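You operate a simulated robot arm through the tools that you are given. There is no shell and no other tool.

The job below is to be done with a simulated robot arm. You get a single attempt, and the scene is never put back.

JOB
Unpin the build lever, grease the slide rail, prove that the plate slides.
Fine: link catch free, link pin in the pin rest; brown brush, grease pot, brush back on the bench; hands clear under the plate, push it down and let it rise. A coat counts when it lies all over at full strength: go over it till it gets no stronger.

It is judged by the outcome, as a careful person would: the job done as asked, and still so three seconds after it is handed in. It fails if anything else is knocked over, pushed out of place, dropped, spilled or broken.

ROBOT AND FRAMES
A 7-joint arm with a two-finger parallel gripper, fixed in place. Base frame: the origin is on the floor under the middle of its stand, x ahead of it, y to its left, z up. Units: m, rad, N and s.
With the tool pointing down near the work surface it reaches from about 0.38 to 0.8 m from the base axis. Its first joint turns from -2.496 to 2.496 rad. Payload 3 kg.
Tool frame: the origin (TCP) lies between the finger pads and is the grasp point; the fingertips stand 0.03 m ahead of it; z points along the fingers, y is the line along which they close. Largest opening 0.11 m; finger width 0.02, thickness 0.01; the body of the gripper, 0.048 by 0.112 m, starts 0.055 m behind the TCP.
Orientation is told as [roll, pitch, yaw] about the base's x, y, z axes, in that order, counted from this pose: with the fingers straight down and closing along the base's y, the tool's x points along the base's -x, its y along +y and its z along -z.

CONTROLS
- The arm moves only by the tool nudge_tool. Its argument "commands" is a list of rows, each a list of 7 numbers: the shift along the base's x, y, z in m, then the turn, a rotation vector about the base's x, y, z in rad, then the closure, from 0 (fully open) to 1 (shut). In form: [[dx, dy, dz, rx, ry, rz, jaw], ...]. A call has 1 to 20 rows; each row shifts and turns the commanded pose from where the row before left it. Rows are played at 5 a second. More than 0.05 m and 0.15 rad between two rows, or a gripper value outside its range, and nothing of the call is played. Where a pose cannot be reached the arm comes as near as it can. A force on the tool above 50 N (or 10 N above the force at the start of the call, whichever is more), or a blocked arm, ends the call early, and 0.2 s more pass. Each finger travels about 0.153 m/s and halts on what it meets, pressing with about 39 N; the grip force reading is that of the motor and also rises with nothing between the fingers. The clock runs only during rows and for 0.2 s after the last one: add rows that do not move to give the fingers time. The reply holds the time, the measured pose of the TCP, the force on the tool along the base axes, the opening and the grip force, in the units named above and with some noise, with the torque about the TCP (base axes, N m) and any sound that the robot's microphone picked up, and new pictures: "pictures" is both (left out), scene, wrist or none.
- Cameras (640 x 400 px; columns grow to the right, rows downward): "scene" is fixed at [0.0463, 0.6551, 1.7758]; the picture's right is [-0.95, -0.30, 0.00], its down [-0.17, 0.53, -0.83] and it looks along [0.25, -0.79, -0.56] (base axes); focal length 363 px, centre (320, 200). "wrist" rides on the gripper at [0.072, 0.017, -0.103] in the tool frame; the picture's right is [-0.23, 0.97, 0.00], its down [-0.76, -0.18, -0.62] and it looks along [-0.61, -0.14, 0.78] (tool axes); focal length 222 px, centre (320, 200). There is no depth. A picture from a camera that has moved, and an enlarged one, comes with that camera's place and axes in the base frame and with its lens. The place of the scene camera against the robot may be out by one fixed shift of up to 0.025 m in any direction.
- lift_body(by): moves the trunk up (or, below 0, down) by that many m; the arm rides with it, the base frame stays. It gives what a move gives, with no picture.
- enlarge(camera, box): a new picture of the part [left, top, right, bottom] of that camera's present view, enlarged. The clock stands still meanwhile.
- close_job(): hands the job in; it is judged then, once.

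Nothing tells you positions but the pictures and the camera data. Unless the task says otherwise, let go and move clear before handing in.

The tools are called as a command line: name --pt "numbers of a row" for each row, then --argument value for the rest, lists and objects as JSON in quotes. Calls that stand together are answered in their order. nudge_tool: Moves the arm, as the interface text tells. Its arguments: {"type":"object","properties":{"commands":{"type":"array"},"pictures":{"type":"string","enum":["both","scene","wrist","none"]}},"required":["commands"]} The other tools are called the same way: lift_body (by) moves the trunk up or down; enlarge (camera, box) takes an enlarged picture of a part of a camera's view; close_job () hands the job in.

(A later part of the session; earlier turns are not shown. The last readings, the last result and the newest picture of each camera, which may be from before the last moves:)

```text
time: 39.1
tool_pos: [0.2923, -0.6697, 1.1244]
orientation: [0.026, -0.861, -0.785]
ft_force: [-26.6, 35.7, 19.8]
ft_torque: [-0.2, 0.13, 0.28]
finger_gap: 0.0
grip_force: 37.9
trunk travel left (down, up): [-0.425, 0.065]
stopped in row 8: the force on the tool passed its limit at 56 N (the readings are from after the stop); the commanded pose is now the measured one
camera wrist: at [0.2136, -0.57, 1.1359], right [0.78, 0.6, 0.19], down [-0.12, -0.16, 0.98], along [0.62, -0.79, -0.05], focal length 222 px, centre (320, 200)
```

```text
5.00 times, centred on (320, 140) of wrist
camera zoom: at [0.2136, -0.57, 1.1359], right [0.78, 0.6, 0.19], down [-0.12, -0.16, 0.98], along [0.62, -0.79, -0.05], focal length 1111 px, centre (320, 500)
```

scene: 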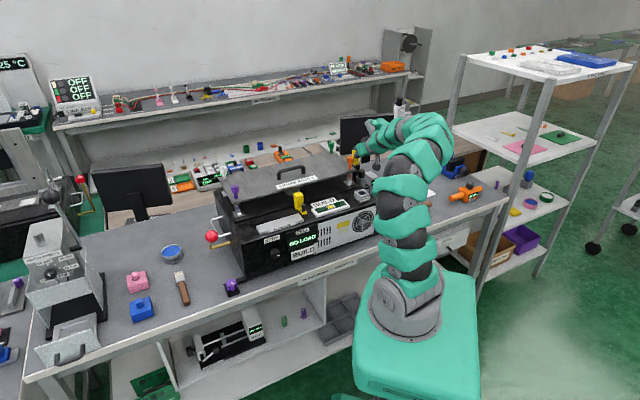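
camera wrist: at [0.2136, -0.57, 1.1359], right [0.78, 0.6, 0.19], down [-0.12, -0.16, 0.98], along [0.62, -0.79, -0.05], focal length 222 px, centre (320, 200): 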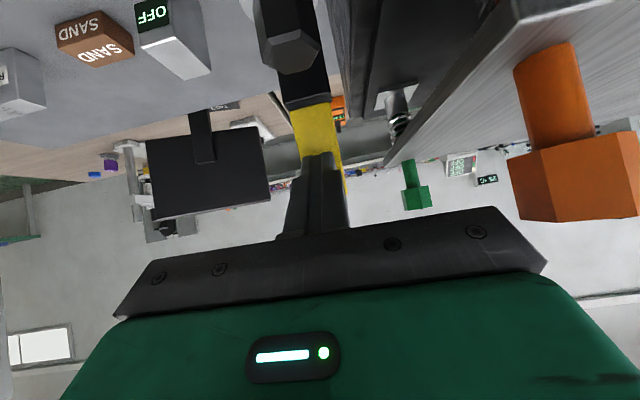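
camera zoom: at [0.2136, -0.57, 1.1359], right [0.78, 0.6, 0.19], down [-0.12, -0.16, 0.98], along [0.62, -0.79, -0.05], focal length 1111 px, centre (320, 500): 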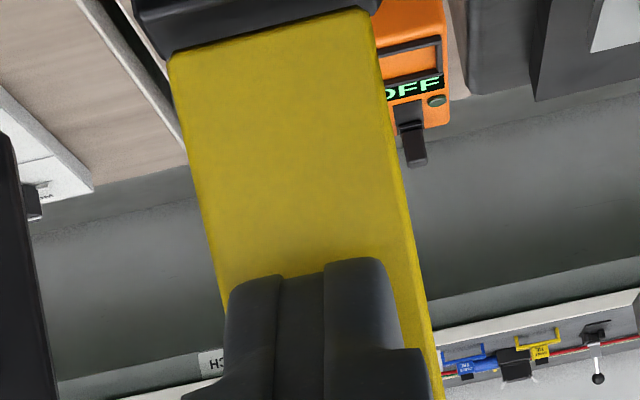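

The bar has gone just past vertical against its stop. I'll back off and check that it stays open.

nudge_tool --pt "-0.005 0.005 0 0 0 0 1" --pt "-0.015 0.015 0 0 0 0 1" --pt "-0.02 0.02 0 0 0 0 1" --pt "-0.02 0.02 0.02 0 0 0 1" --pt "-0.02 0.02 0.03 0 0 0 1" --pt "0 0 0.0 0 0 0 1"

enlarge --camera "scene" --box '[330, 140, 394, 180]'

enlarge --camera "wrist" --box '[240, 80, 400, 180]'

```text
time: 40.5
tool_pos: [0.2174, -0.5923, 1.1726]
orientation: [0.025, -0.859, -0.785]
ft_force: [-0.5, 0.5, 0.5]
ft_torque: [-0.01, 0.0, 0.03]
finger_gap: 0.0002
grip_force: 37.4
trunk travel left (down, up): [-0.425, 0.065]
camera wrist: at [0.1389, -0.4937, 1.1836], right [0.78, 0.6, 0.19], down [-0.12, -0.16, 0.98], along [0.61, -0.79, -0.05], focal length 222 px, centre (320, 200)
```

scene: 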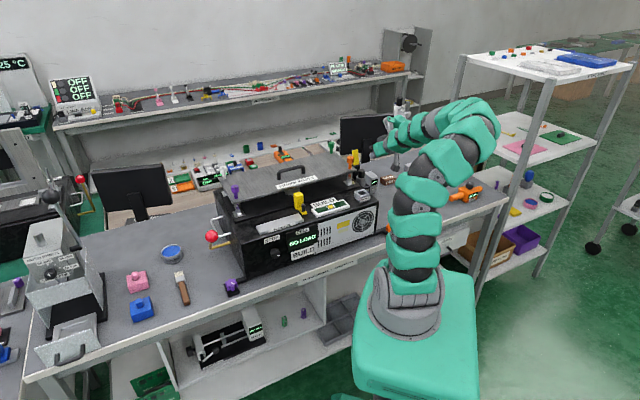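
wrist: 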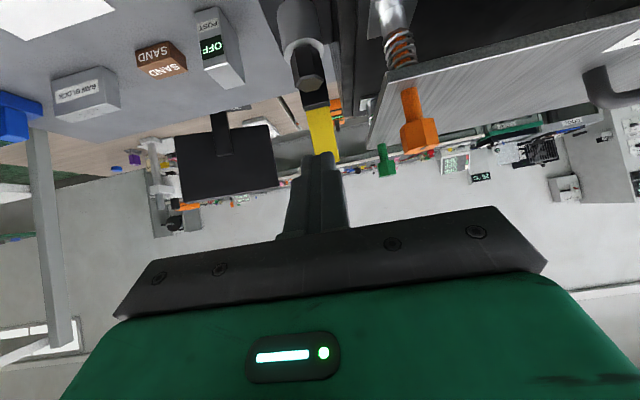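

```text
10.00 times, centred on (362, 160) of scene
camera zoom: at [0.0463, 0.6551, 1.7758], right [-0.95, -0.3, 0.0], down [-0.17, 0.53, -0.83], along [0.25, -0.79, -0.56], focal length 3627 px, centre (-100, 600)
```

zoom: 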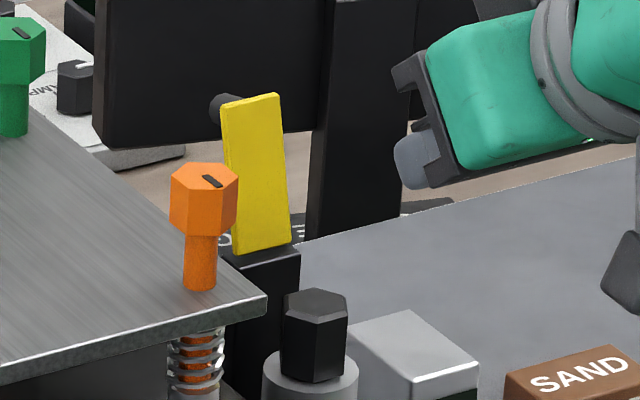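

```text
4.00 times, centred on (320, 130) of wrist
camera zoom: at [0.1389, -0.4937, 1.1836], right [0.78, 0.6, 0.19], down [-0.12, -0.16, 0.98], along [0.61, -0.79, -0.05], focal length 888 px, centre (320, 480)
```

zoom: 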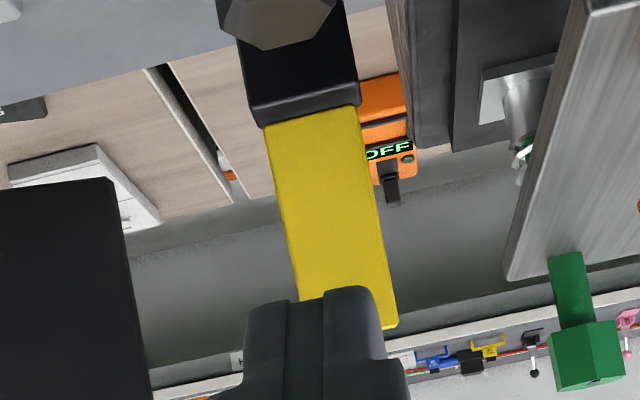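

The catch now stays open past vertical and the black hex pin head is fully exposed. I'll bring the tool upright, turn it so the fingers close across the hex flats, and look at the head from above.

nudge_tool --pt "0 0 0.006 0.1015 0.1015 0 0.5" --pt "0 0 0.006 0.1015 0.1015 0 0.5" --pt "0 0 0.006 0.1015 0.1015 0 0.5" --pt "0 0 0.006 0.1015 0.1015 0 0.5" --pt "0 0 0.006 0.1015 0.1015 0 0.5" --pt "0 0 0.006 0.1 0.1 0 0.5" --pt "0 0 0 -0.0177 0.0177 -0.11 0.5" --pt "0 0 0 0 0 -0.138 0.5" --pt "0 0 0 0 0 -0.138 0.5" --pt "0 0 0 0 0 -0.138 0.5" --pt "0 0 0 0 0 0 0.5"

enlarge --camera "wrist" --box '[240, 80, 400, 180]'

```text
time: 42.9
tool_pos: [0.2179, -0.5931, 1.2077]
orientation: [-0.001, 0.0, -1.31]
ft_force: [-0.4, 0.0, -0.8]
ft_torque: [0.0, 0.0, 0.02]
finger_gap: 0.0549
grip_force: 0.1
trunk travel left (down, up): [-0.425, 0.065]
camera wrist: at [0.2142, -0.5178, 1.3098], right [1.0, 0.03, 0.0], down [0.02, -0.78, 0.62], along [0.02, -0.62, -0.78], focal length 222 px, centre (320, 200)
```

scene: 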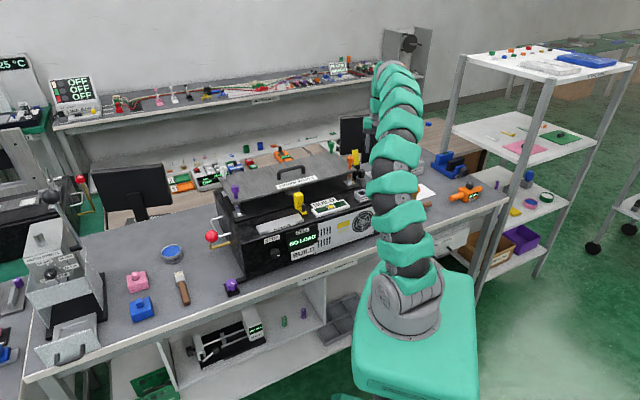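
wrist: 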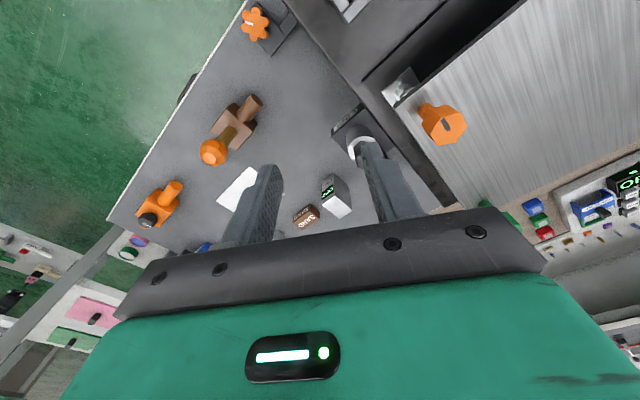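

```text
4.00 times, centred on (320, 130) of wrist
camera zoom: at [0.2142, -0.5178, 1.3098], right [1.0, 0.03, 0.0], down [0.02, -0.78, 0.62], along [0.02, -0.62, -0.78], focal length 888 px, centre (320, 480)
```

zoom: 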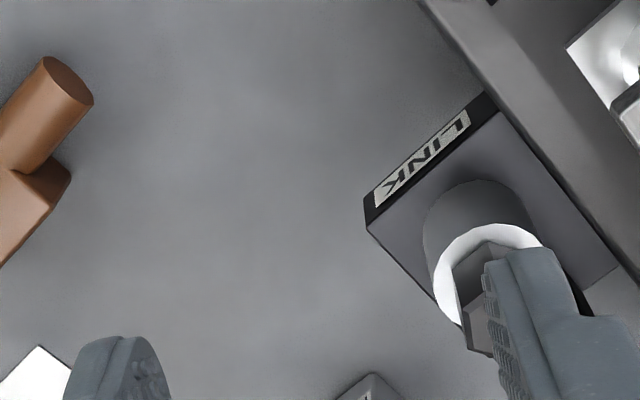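

nudge_tool --pt "0.0193 -0.0192 0 0 0 0 0.5" --pt "0.0193 -0.0192 0 0 0 0 0.5" --pt "0.0193 -0.0192 0 0 0 0 0.5" --pt "0 0 -0.02 0 0 0 0.5" --pt "0 0 0 0 0 0 0.5"

enlarge --camera "wrist" --box '[240, 90, 400, 190]'

```text
time: 44.1
tool_pos: [0.276, -0.6511, 1.1869]
orientation: [0.0, -0.001, -1.309]
ft_force: [0.7, 1.0, -0.4]
ft_torque: [0.02, 0.01, -0.03]
finger_gap: 0.0551
grip_force: 0.0
trunk travel left (down, up): [-0.425, 0.065]
camera wrist: at [0.2739, -0.575, 1.2886], right [1.0, 0.03, 0.0], down [0.03, -0.78, 0.62], along [0.02, -0.62, -0.78], focal length 222 px, centre (320, 200)
```

scene: 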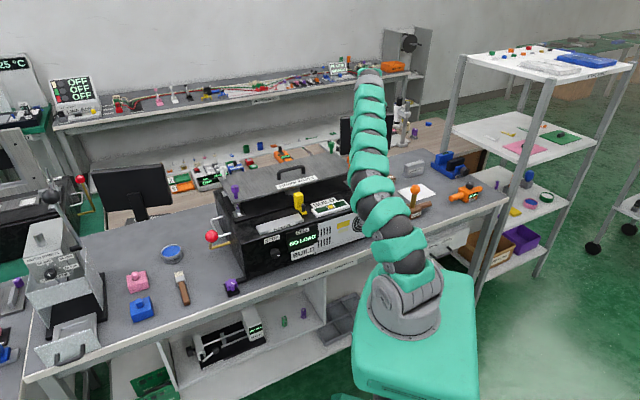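
wrist: 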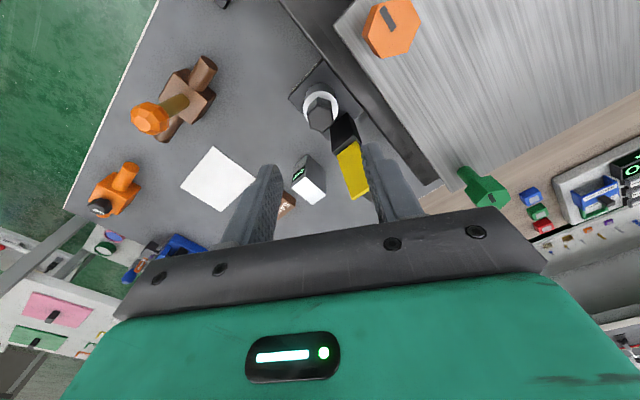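

```text
4.00 times, centred on (320, 140) of wrist
camera zoom: at [0.2739, -0.575, 1.2886], right [1.0, 0.03, 0.0], down [0.03, -0.78, 0.62], along [0.02, -0.62, -0.78], focal length 888 px, centre (320, 440)
```

zoom: 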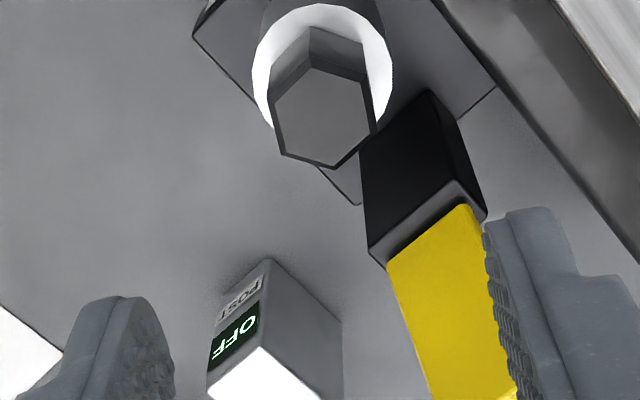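

The hex flats line up with this finger direction, and the head centre at about [0.276, -0.651] is right under the TCP. I'll lower around it and close.

nudge_tool --pt "0 0 -0.03 0 0 0 0.5" --pt "0 0 -0.03 0 0 0 0.5" --pt "0 0 -0.03 0 0 0 0.5" --pt "0 0 -0.015 0 0 0 0.5" --pt "0 0 -0.011 0 0 0 0.5" --pt "0 0 0 0 0 0 0.5" --pictures "wrist"

enlarge --camera "wrist" --box '[240, 110, 400, 210]'

```text
time: 45.5
tool_pos: [0.2747, -0.6489, 1.0732]
orientation: [0.001, 0.0, -1.309]
ft_force: [-0.2, 0.7, -0.4]
ft_torque: [0.0, -0.01, -0.02]
finger_gap: 0.0552
grip_force: 0.0
trunk travel left (down, up): [-0.425, 0.065]
camera wrist: at [0.273, -0.5736, 1.1739], right [1.0, 0.03, 0.0], down [0.03, -0.78, 0.62], along [0.02, -0.62, -0.78], focal length 222 px, centre (320, 200)
```

wrist: 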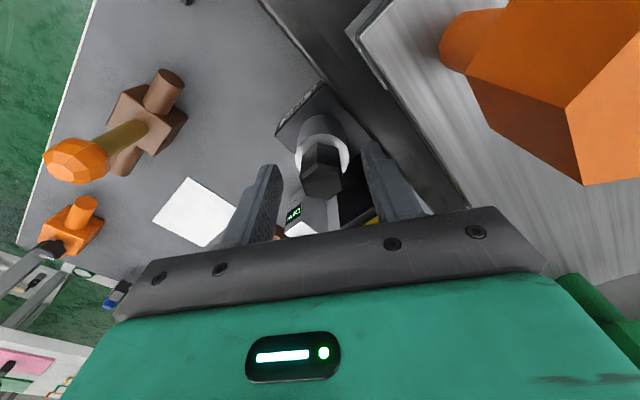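

```text
4.00 times, centred on (320, 160) of wrist
camera zoom: at [0.273, -0.5736, 1.1739], right [1.0, 0.03, 0.0], down [0.03, -0.78, 0.62], along [0.02, -0.62, -0.78], focal length 888 px, centre (320, 360)
```

zoom: 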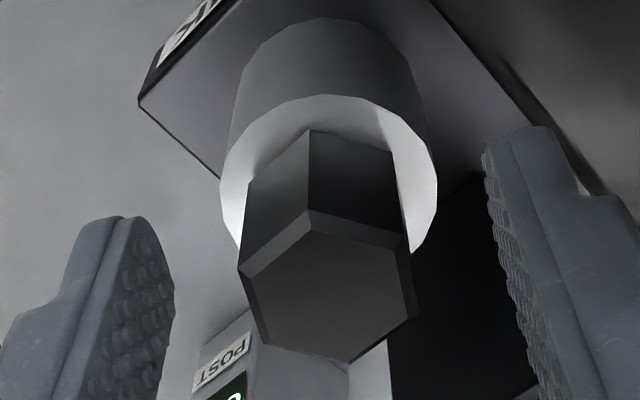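

nudge_tool --pt "0.0005 -0.001 -0.003 0 0 0 0.5" --pt "0 0 0 0 0 0 1" --pt "0 0 0 0 0 0 1" --pt "0 0 0 0 0 0 1" --pictures "wrist"

enlarge --camera "wrist" --box '[240, 110, 400, 210]'

```text
time: 46.5
tool_pos: [0.276, -0.6502, 1.0703]
orientation: [0.0, 0.002, -1.308]
ft_force: [-0.1, 0.1, -0.3]
ft_torque: [-0.05, -0.03, -0.02]
finger_gap: 0.0247
grip_force: 39.3
trunk travel left (down, up): [-0.425, 0.065]
camera wrist: at [0.2738, -0.5754, 1.1713], right [1.0, 0.03, 0.0], down [0.03, -0.78, 0.62], along [0.02, -0.62, -0.78], focal length 222 px, centre (320, 200)
```

wrist: 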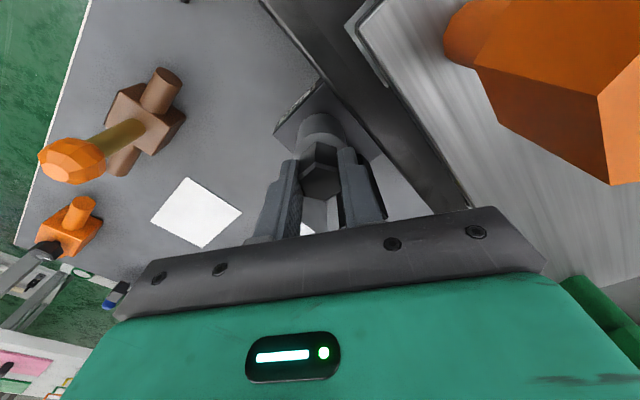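

```text
4.00 times, centred on (320, 160) of wrist
camera zoom: at [0.2738, -0.5754, 1.1713], right [1.0, 0.03, 0.0], down [0.03, -0.78, 0.62], along [0.02, -0.62, -0.78], focal length 888 px, centre (320, 360)
```

zoom: 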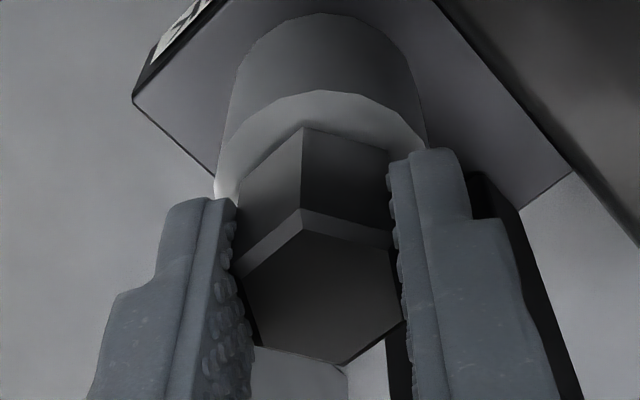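

The head is held across its flats at a 24.7 mm gap. I'll draw the pin straight up, slowly at first.

nudge_tool --pt "0 0 0.004 0 0 0 1" --pt "0 0 0.004 0 0 0 1" --pt "0 0 0.005 0 0 0 1" --pt "0 0 0.005 0 0 0 1" --pt "0 0 0.006 0 0 0 1" --pictures "scene"

enlarge --camera "wrist" --box '[240, 80, 400, 180]'

```text
time: 47.7
tool_pos: [0.2754, -0.6515, 1.0919]
orientation: [-0.001, -0.002, -1.308]
ft_force: [0.7, 0.4, -0.9]
ft_torque: [0.03, -0.01, -0.01]
finger_gap: 0.0247
grip_force: 38.8
trunk travel left (down, up): [-0.425, 0.065]
```

scene: 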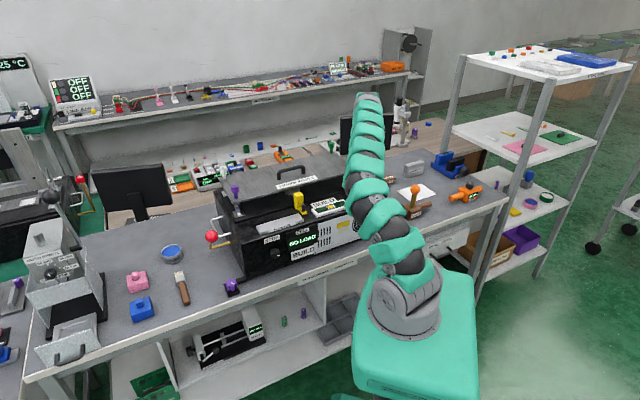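

```text
4.00 times, centred on (320, 130) of wrist
camera zoom: at [0.2733, -0.5768, 1.1947], right [1.0, 0.03, 0.0], down [0.02, -0.78, 0.62], along [0.02, -0.62, -0.78], focal length 888 px, centre (320, 480)
```

zoom: 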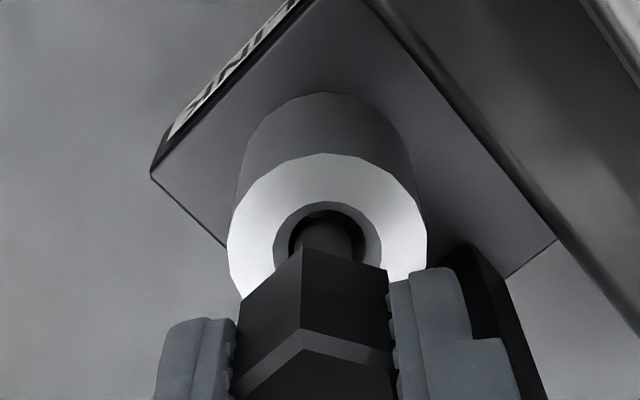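

The pin is coming out cleanly and its shank is visible. I'll keep lifting.

nudge_tool --pt "0 0 0.01 0 0 0 1" --pt "0 0 0.01 0 0 0 1" --pt "0 0 0.012 0 0 0 1" --pt "0 0 0.015 0 0 0 1" --pt "0 0 0.015 0 0 0 1" --pt "0 0 0.015 0 0 0 1" --pictures "wrist"

enlarge --camera "wrist" --box '[240, 70, 400, 170]'

enlarge --camera "scene" --box '[330, 120, 410, 200]'

```text
time: 49.1
tool_pos: [0.2751, -0.6533, 1.1718]
orientation: [0.001, 0.0, -1.31]
ft_force: [-0.4, -0.3, -0.3]
ft_torque: [-0.03, -0.01, -0.01]
finger_gap: 0.025
grip_force: 39.1
trunk travel left (down, up): [-0.425, 0.065]
camera wrist: at [0.2723, -0.5771, 1.2732], right [1.0, 0.03, 0.0], down [0.03, -0.78, 0.62], along [0.02, -0.62, -0.78], focal length 222 px, centre (320, 200)
```

wrist: 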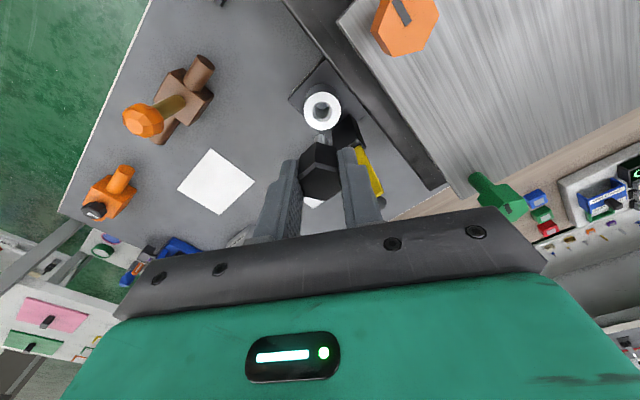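

```text
4.00 times, centred on (320, 120) of wrist
camera zoom: at [0.2723, -0.5771, 1.2732], right [1.0, 0.03, 0.0], down [0.03, -0.78, 0.62], along [0.02, -0.62, -0.78], focal length 888 px, centre (320, 520)
```

zoom: 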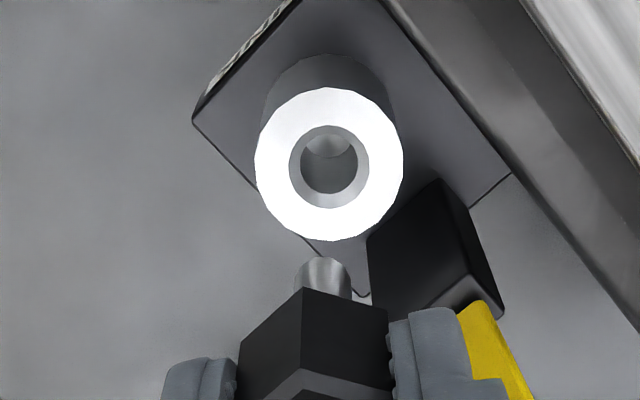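

```text
5.00 times, centred on (370, 160) of scene
camera zoom: at [0.0463, 0.6551, 1.7758], right [-0.95, -0.3, 0.0], down [-0.17, 0.53, -0.83], along [0.25, -0.79, -0.56], focal length 1814 px, centre (70, 400)
```

zoom: 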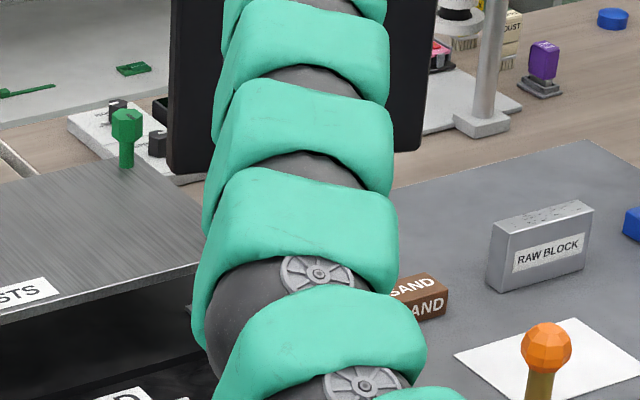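

The pin is completely out, with about 27 mm of shank below the hex. I'll lift it higher and move back towards the pin rest to look at its opening.

nudge_tool --pt "0 0 0.03 0 0 0 1" --pt "0 0 0.035 0 0 0 1" --pt "-0.003 0.04 0 0 0 0 1" --pt "-0.003 0.04 0 0 0 0 1" --pt "-0.003 0.04 0 0 0 0 1" --pt "-0.003 0.04 0 0 0 0 1" --pt "-0.003 0.04 0 0 0 0 1" --pt "0 0 0 0 0 0 1"

enlarge --camera "wrist" --box '[256, 80, 384, 160]'

enlarge --camera "scene" --box '[330, 130, 410, 210]'

```text
time: 50.9
tool_pos: [0.2565, -0.453, 1.2353]
orientation: [-0.001, -0.001, -1.309]
ft_force: [-0.2, 0.2, -0.1]
ft_torque: [-0.05, -0.03, -0.02]
finger_gap: 0.0246
grip_force: 38.2
trunk travel left (down, up): [-0.425, 0.065]
camera wrist: at [0.2545, -0.378, 1.3382], right [1.0, 0.03, 0.0], down [0.02, -0.78, 0.62], along [0.02, -0.62, -0.78], focal length 222 px, centre (320, 200)
```

scene: 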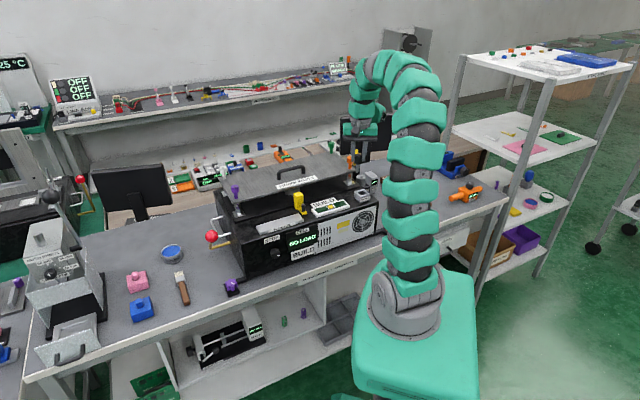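
wrist: 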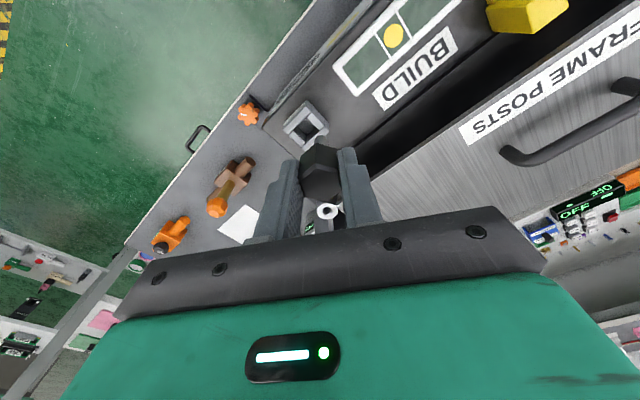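

```text
5.00 times, centred on (320, 120) of wrist
camera zoom: at [0.2545, -0.378, 1.3382], right [1.0, 0.03, 0.0], down [0.02, -0.78, 0.62], along [0.02, -0.62, -0.78], focal length 1111 px, centre (320, 600)
```

zoom: 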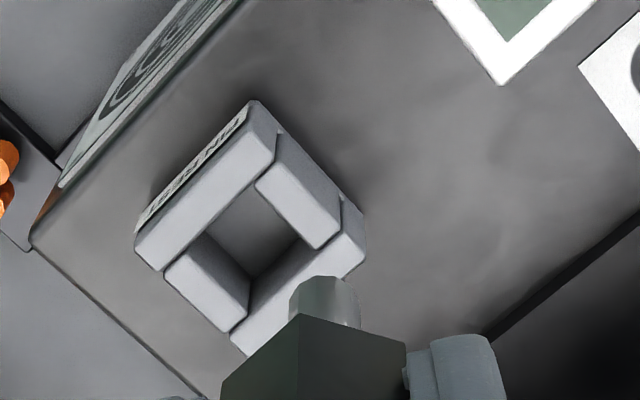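

```text
5.00 times, centred on (370, 170) of scene
camera zoom: at [0.0463, 0.6551, 1.7758], right [-0.95, -0.3, 0.0], down [-0.17, 0.53, -0.83], along [0.25, -0.79, -0.56], focal length 1814 px, centre (70, 350)
```

zoom: 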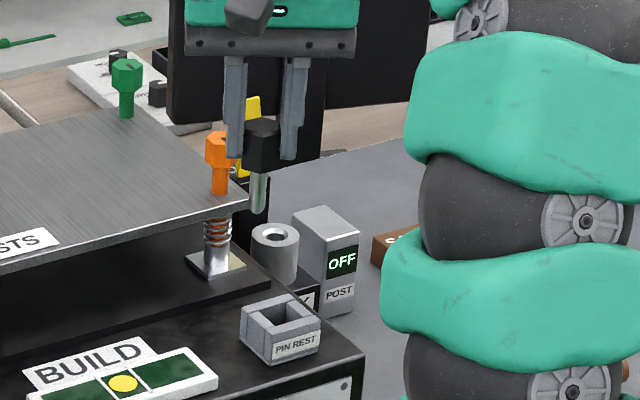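

The pin rest is a square box whose opening is about 22 mm across, so the shank goes in and the hex rests on top. I need its position within a few millimetres, so I'll take a second view from another side while holding the pin high.

nudge_tool --pt "-0.0073 -0.0015 0 0 0 0.131 1" --pt "-0.0073 -0.0015 0 0 0 0.131 1" --pt "-0.0073 -0.0015 0 0 0 0.131 1" --pt "-0.0073 -0.0015 0 0 0 0.131 1" --pt "-0.0073 -0.0015 0 0 0 0.131 1" --pt "-0.0073 -0.0015 0 0 0 0.131 1" --pt "-0.0073 -0.0015 0 0 0 0.131 1" --pt "-0.0073 -0.0015 0 0 0 0.131 1" --pt "0 0 0 0 0 0 1"

enlarge --camera "wrist" --box '[272, 90, 368, 150]'

enlarge --camera "wrist" --box '[256, 80, 384, 160]'

```text
time: 52.9
tool_pos: [0.2018, -0.463, 1.2347]
orientation: [-0.001, -0.001, -0.259]
ft_force: [-0.2, -0.7, -0.4]
ft_torque: [-0.01, 0.0, -0.01]
finger_gap: 0.0245
grip_force: 39.7
trunk travel left (down, up): [-0.425, 0.065]
camera wrist: at [0.1357, -0.428, 1.3355], right [0.47, 0.88, 0.0], down [0.69, -0.37, 0.62], along [0.55, -0.29, -0.78], focal length 222 px, centre (320, 200)
```

scene: 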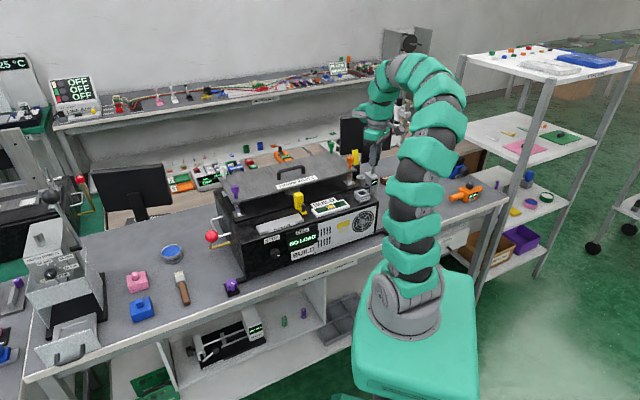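
wrist: 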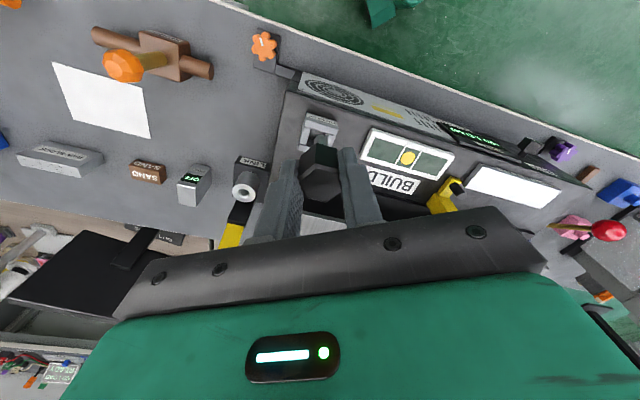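

```text
6.67 times, centred on (320, 120) of wrist
camera zoom: at [0.1357, -0.428, 1.3355], right [0.47, 0.88, 0.0], down [0.69, -0.37, 0.62], along [0.55, -0.29, -0.78], focal length 1481 px, centre (320, 733)
```

zoom: 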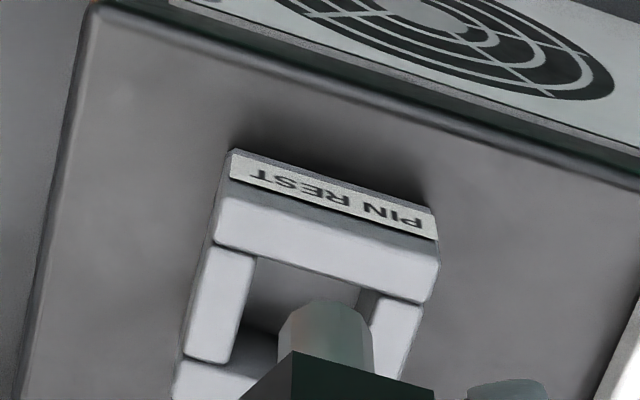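

```text
5.00 times, centred on (320, 120) of wrist
camera zoom: at [0.1357, -0.428, 1.3355], right [0.47, 0.88, 0.0], down [0.69, -0.37, 0.62], along [0.55, -0.29, -0.78], focal length 1111 px, centre (320, 600)
```

zoom: 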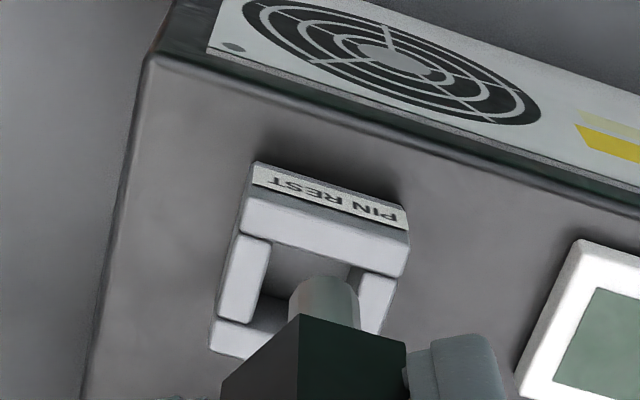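

Triangulation puts the rest's opening centre at about [0.242, -0.490] with its rim at z≈1.05. I'll move the pin over it, partly down, and check alignment.

nudge_tool --pt "0.0134 -0.009 -0.02 0 0 0 1" --pt "0.0134 -0.009 -0.025 0 0 0 1" --pt "0.0134 -0.009 -0.03 0 0 0 1" --pt "0 0 -0.02 0 0 0 1" --pt "0 0 0 0 0 0 1"

enlarge --camera "wrist" --box '[256, 100, 384, 180]'

enlarge --camera "scene" --box '[335, 145, 399, 209]'

```text
time: 54.1
tool_pos: [0.2401, -0.4926, 1.1379]
orientation: [-0.001, 0.0, -0.257]
ft_force: [-0.1, -0.4, 0.0]
ft_torque: [-0.01, 0.05, -0.02]
finger_gap: 0.025
grip_force: 38.8
trunk travel left (down, up): [-0.425, 0.065]
camera wrist: at [0.1755, -0.4566, 1.2404], right [0.47, 0.88, 0.0], down [0.69, -0.37, 0.62], along [0.55, -0.29, -0.78], focal length 222 px, centre (320, 200)
```

scene: 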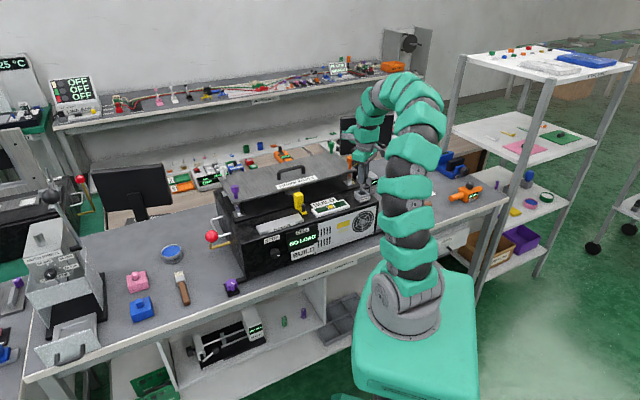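
wrist: 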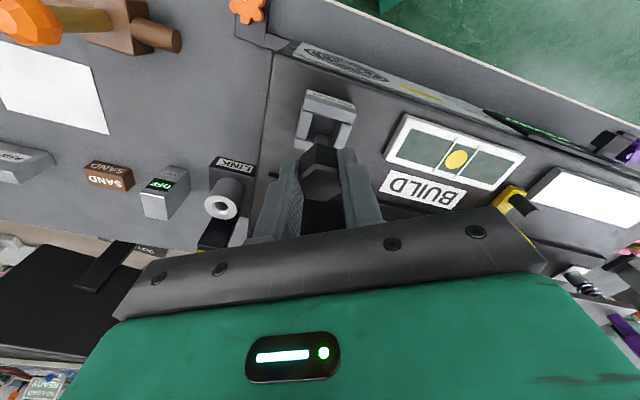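

```text
5.00 times, centred on (320, 140) of wrist
camera zoom: at [0.1755, -0.4566, 1.2404], right [0.47, 0.88, 0.0], down [0.69, -0.37, 0.62], along [0.55, -0.29, -0.78], focal length 1111 px, centre (320, 500)
```

zoom: 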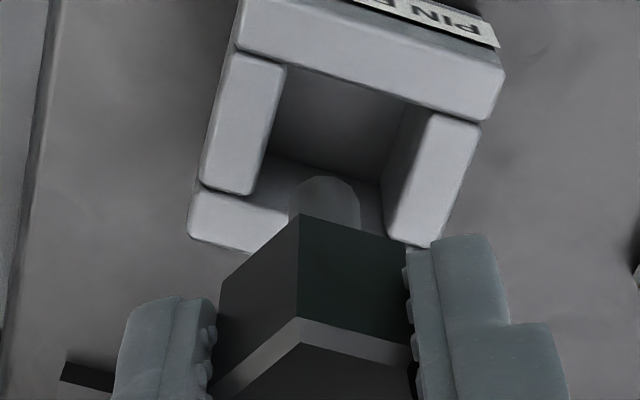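

```text
6.25 times, centred on (367, 177) of scene
camera zoom: at [0.0463, 0.6551, 1.7758], right [-0.95, -0.3, 0.0], down [-0.17, 0.53, -0.83], along [0.25, -0.79, -0.56], focal length 2267 px, centre (26, 344)
```

zoom: 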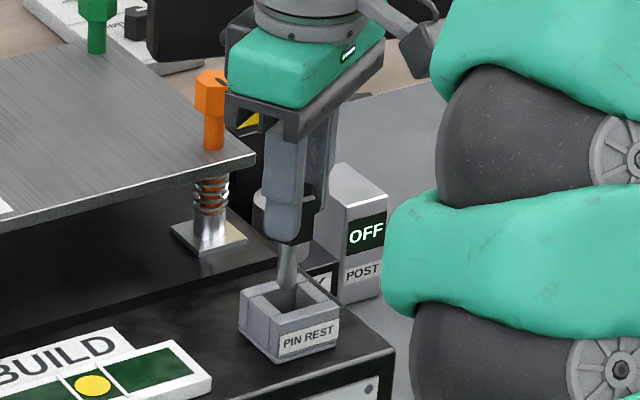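

The shank hangs right over the opening, and a shift of about 2 mm centres it. I'll lower it in small steps and watch the force.

nudge_tool --pt "0.0018 0.002 0 0 0 0 1" --pt "0 0 -0.01 0 0 0 1" --pt "0 0 -0.01 0 0 0 1" --pt "0 0 -0.008 0 0 0 1" --pt "0 0 0 0 0 0 1"

enlarge --camera "wrist" --box '[256, 100, 384, 180]'

enlarge --camera "scene" --box '[335, 155, 399, 209]'

```text
time: 55.3
tool_pos: [0.2444, -0.4897, 1.1127]
orientation: [-0.002, -0.002, -0.262]
ft_force: [-1.5, 1.3, 7.2]
ft_torque: [0.05, 0.03, -0.02]
finger_gap: 0.0247
grip_force: 38.7
trunk travel left (down, up): [-0.425, 0.065]
camera wrist: at [0.1783, -0.4535, 1.2148], right [0.47, 0.88, 0.0], down [0.69, -0.37, 0.62], along [0.55, -0.29, -0.78], focal length 222 px, centre (320, 200)
```

scene: 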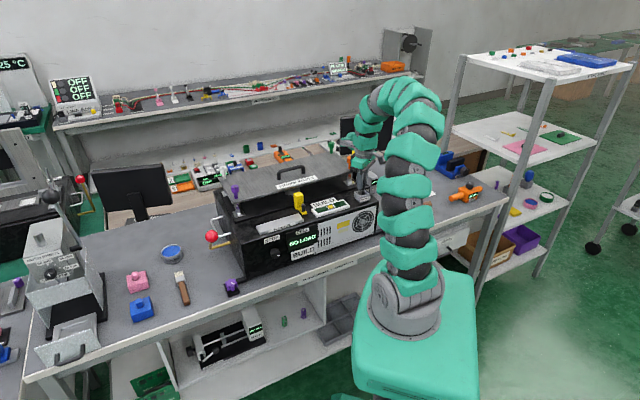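
wrist: 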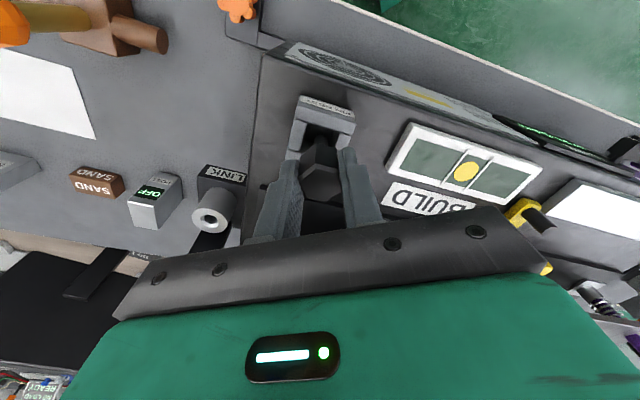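

```text
5.00 times, centred on (320, 140) of wrist
camera zoom: at [0.1783, -0.4535, 1.2148], right [0.47, 0.88, 0.0], down [0.69, -0.37, 0.62], along [0.55, -0.29, -0.78], focal length 1111 px, centre (320, 500)
```

zoom: 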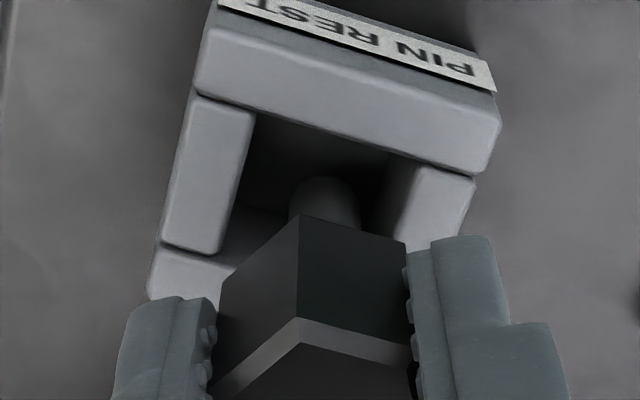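

```text
7.41 times, centred on (367, 182) of scene
camera zoom: at [0.0463, 0.6551, 1.7758], right [-0.95, -0.3, 0.0], down [-0.17, 0.53, -0.83], along [0.25, -0.79, -0.56], focal length 2687 px, centre (-28, 333)
```

zoom: 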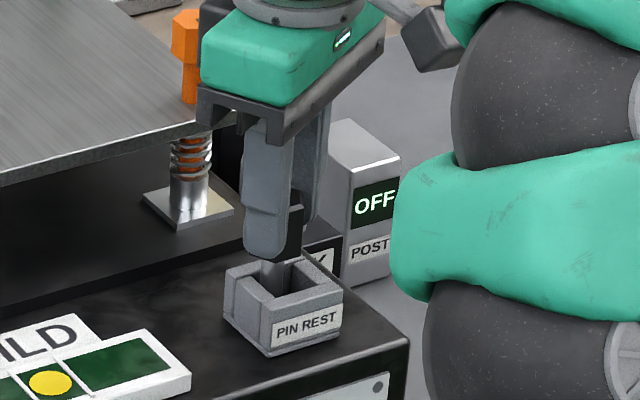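

There's a light 7 N contact. I need to know whether the tip has reached the floor of the rest or is touching a wall, so I'll zoom in.

enlarge --camera "wrist" --box '[296, 118, 344, 148]'

enlarge --camera "scene" --box '[352, 180, 384, 204]'

```text
13.33 times, centred on (320, 133) of wrist
camera zoom: at [0.1783, -0.4535, 1.2148], right [0.47, 0.88, 0.0], down [0.69, -0.37, 0.62], along [0.55, -0.29, -0.78], focal length 2962 px, centre (320, 1093)
```

zoom: 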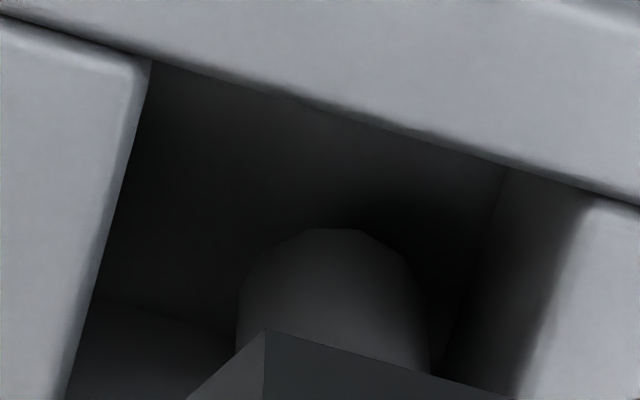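

```text
16.00 times, centred on (368, 192) of scene
camera zoom: at [0.0463, 0.6551, 1.7758], right [-0.95, -0.3, 0.0], down [-0.17, 0.53, -0.83], along [0.25, -0.79, -0.56], focal length 5803 px, centre (-448, 328)
```

zoom: 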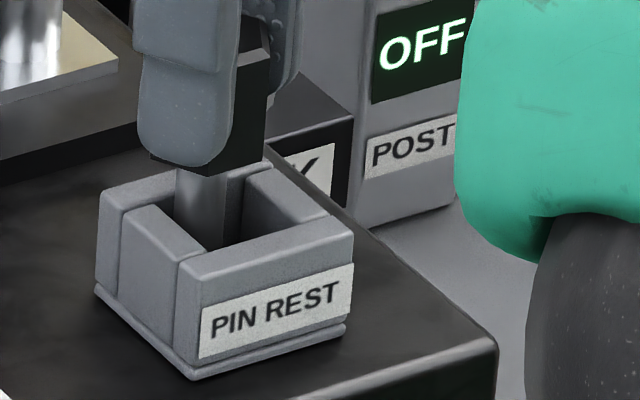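

nudge_tool --pt "0 0 -0.0015 0 0 0 1" --pt "0 0 -0.0015 0 0 0 1" --pt "0 0 0 0 0 0 1" --pictures "none"

```text
time: 56.1
tool_pos: [0.2435, -0.4881, 1.1105]
orientation: [-0.002, -0.003, -0.262]
ft_force: [3.2, -5.0, 44.4]
ft_torque: [-0.5, -0.43, -0.04]
finger_gap: 0.0244
grip_force: 38.8
trunk travel left (down, up): [-0.425, 0.065]
```

The tip is standing on the floor of the rest, since the force rises stiffly. I'll ease off the pressure, then open just slightly so the fingers would still catch the pin if it leaned.

nudge_tool --pt "0 0 0.0015 0 0 0 1" --pt "0 0 0.001 0 0 0 1" --pt "0 0 0 0 0 0 1" --pt "0 0 0 0 0 0 1" --pictures "none"

```text
time: 57.1
tool_pos: [0.2438, -0.4878, 1.1101]
orientation: [0.003, 0.0, -0.26]
ft_force: [0.1, -5.6, 20.6]
ft_torque: [-0.51, -0.08, -0.03]
finger_gap: 0.0246
grip_force: 39.1
trunk travel left (down, up): [-0.425, 0.065]
```

nudge_tool --pt "0 0 0.0007 0 0 0 1" --pt "0 0 0 0 0 0 1" --pictures "none"

```text
time: 57.7
tool_pos: [0.2421, -0.4876, 1.1103]
orientation: [0.002, 0.002, -0.26]
ft_force: [-1.3, -2.5, 7.1]
ft_torque: [-0.17, 0.02, 0.0]
finger_gap: 0.0248
grip_force: 39.2
trunk travel left (down, up): [-0.425, 0.065]
```

nudge_tool --pt "0 0 0.0003 0 0 0 1" --pt "0 0 0 0 0 0 0.72" --pt "0 0 0 0 0 0 0.72" --pictures "wrist"

enlarge --camera "wrist" --box '[256, 100, 384, 180]'

enlarge --camera "scene" --box '[345, 165, 393, 205]'

```text
time: 58.5
tool_pos: [0.2419, -0.4893, 1.1126]
orientation: [0.001, -0.001, -0.261]
ft_force: [-0.3, -0.7, -0.2]
ft_torque: [0.02, -0.02, 0.0]
finger_gap: 0.031
grip_force: 0.1
trunk travel left (down, up): [-0.425, 0.065]
camera wrist: at [0.177, -0.4537, 1.214], right [0.47, 0.88, 0.0], down [0.69, -0.37, 0.62], along [0.55, -0.29, -0.78], focal length 222 px, centre (320, 200)
```

wrist: 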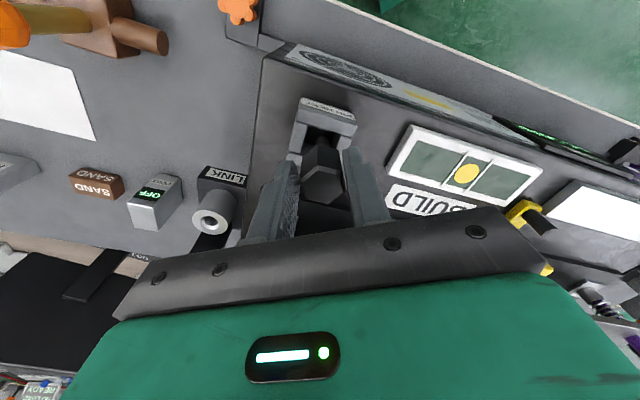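

```text
5.00 times, centred on (320, 140) of wrist
camera zoom: at [0.177, -0.4537, 1.214], right [0.47, 0.88, 0.0], down [0.69, -0.37, 0.62], along [0.55, -0.29, -0.78], focal length 1111 px, centre (320, 500)
```

zoom: 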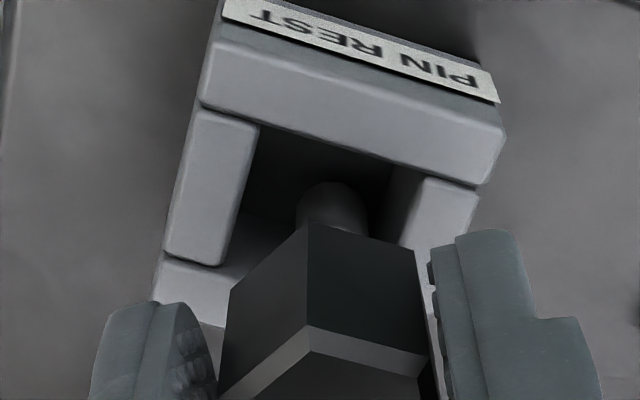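

```text
10.00 times, centred on (369, 185) of scene
camera zoom: at [0.0463, 0.6551, 1.7758], right [-0.95, -0.3, 0.0], down [-0.17, 0.53, -0.83], along [0.25, -0.79, -0.56], focal length 3627 px, centre (-170, 350)
```

zoom: 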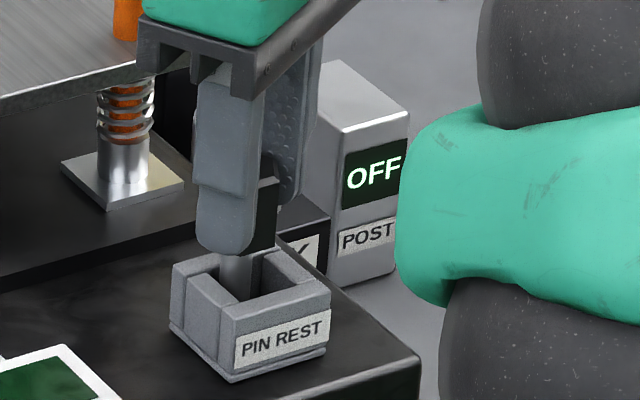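

nudge_tool --pt "0 0 0 0 0 0 0.66" --pt "0 0 0 0 0 0 0.6" --pt "0 0 0 0 0 0 0.55" --pt "0 0 0 0 0 0 0.55" --pictures "wrist"

enlarge --camera "wrist" --box '[256, 100, 384, 180]'

enlarge --camera "scene" --box '[345, 165, 393, 205]'

```text
time: 59.5
tool_pos: [0.2423, -0.4882, 1.1123]
orientation: [0.001, 0.0, -0.26]
ft_force: [0.3, 0.0, 0.4]
ft_torque: [0.02, 0.04, 0.04]
finger_gap: 0.0496
grip_force: 0.0
trunk travel left (down, up): [-0.425, 0.065]
camera wrist: at [0.1771, -0.4537, 1.2141], right [0.47, 0.88, 0.0], down [0.69, -0.37, 0.62], along [0.55, -0.29, -0.78], focal length 222 px, centre (320, 200)
```

wrist: 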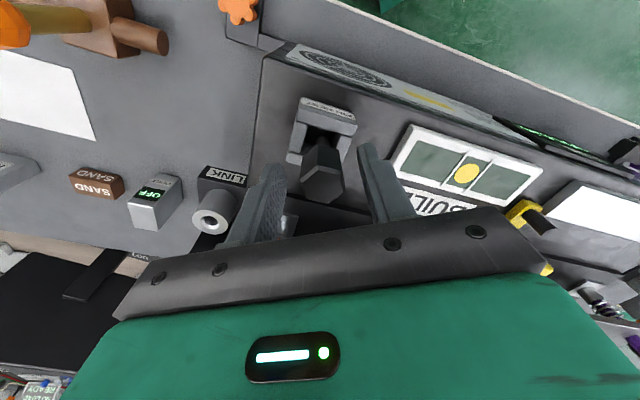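

```text
5.00 times, centred on (320, 140) of wrist
camera zoom: at [0.1771, -0.4537, 1.2141], right [0.47, 0.88, 0.0], down [0.69, -0.37, 0.62], along [0.55, -0.29, -0.78], focal length 1111 px, centre (320, 500)
```

zoom: 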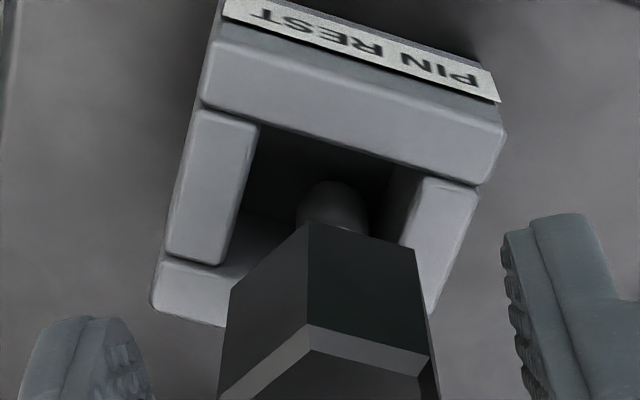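

```text
10.00 times, centred on (369, 185) of scene
camera zoom: at [0.0463, 0.6551, 1.7758], right [-0.95, -0.3, 0.0], down [-0.17, 0.53, -0.83], along [0.25, -0.79, -0.56], focal length 3627 px, centre (-170, 350)
```

zoom: 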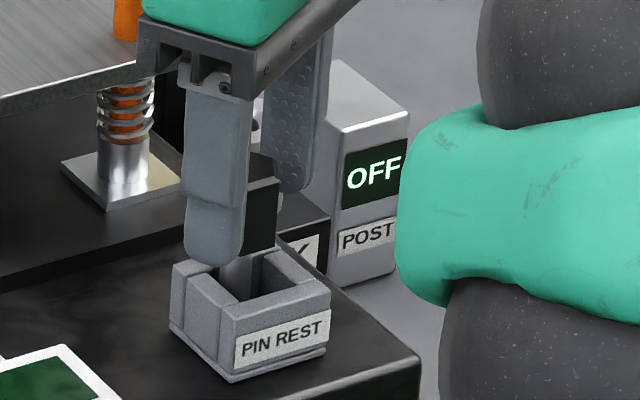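

The pin stands upright in the rest and the gripper is clear of it. I'll rise straight up and then go across, high above the machine, to look at the brush and grease pot.

nudge_tool --pt "0 0 0.01 0 0 0 0.55" --pt "0 0 0.02 0 0 0 0.55" --pt "0 0 0.04 0 0 0 0.55" --pt "0 0 0.04 0 0 0 0.55" --pt "0 0 0.04 0 0 0 0.55" --pt "0 0 0.04 0 0 0 0.55" --pt "0 0 0 0 0 0 0.55"

enlarge --camera "scene" --box '[335, 145, 399, 205]'

```text
time: 61.1
tool_pos: [0.2391, -0.4898, 1.3025]
orientation: [0.002, -0.001, -0.259]
ft_force: [-0.2, 0.5, 0.1]
ft_torque: [-0.04, -0.01, -0.04]
finger_gap: 0.0496
grip_force: 0.1
trunk travel left (down, up): [-0.425, 0.065]
camera wrist: at [0.1739, -0.4541, 1.4038], right [0.47, 0.88, 0.0], down [0.69, -0.37, 0.62], along [0.55, -0.29, -0.78], focal length 222 px, centre (320, 200)
```

scene: 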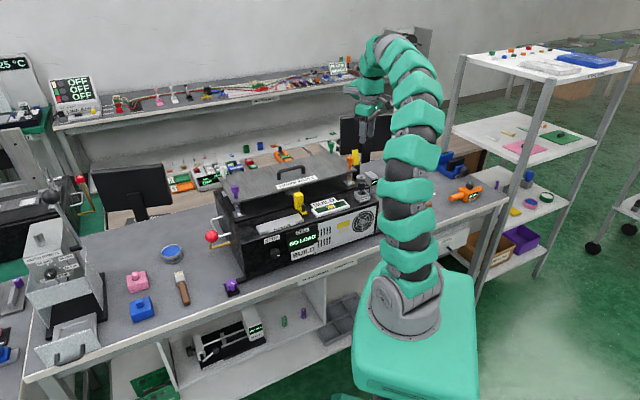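
wrist: 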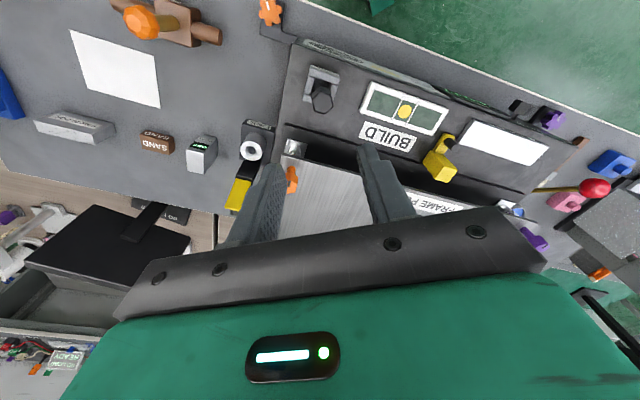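

```text
6.67 times, centred on (367, 175) of scene
camera zoom: at [0.0463, 0.6551, 1.7758], right [-0.95, -0.3, 0.0], down [-0.17, 0.53, -0.83], along [0.25, -0.79, -0.56], focal length 2418 px, centre (7, 367)
```

zoom: 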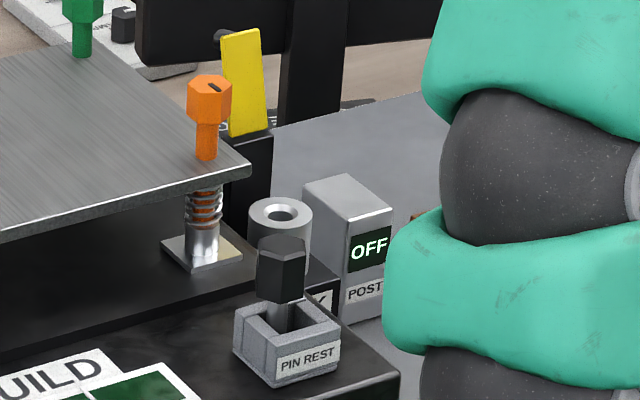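

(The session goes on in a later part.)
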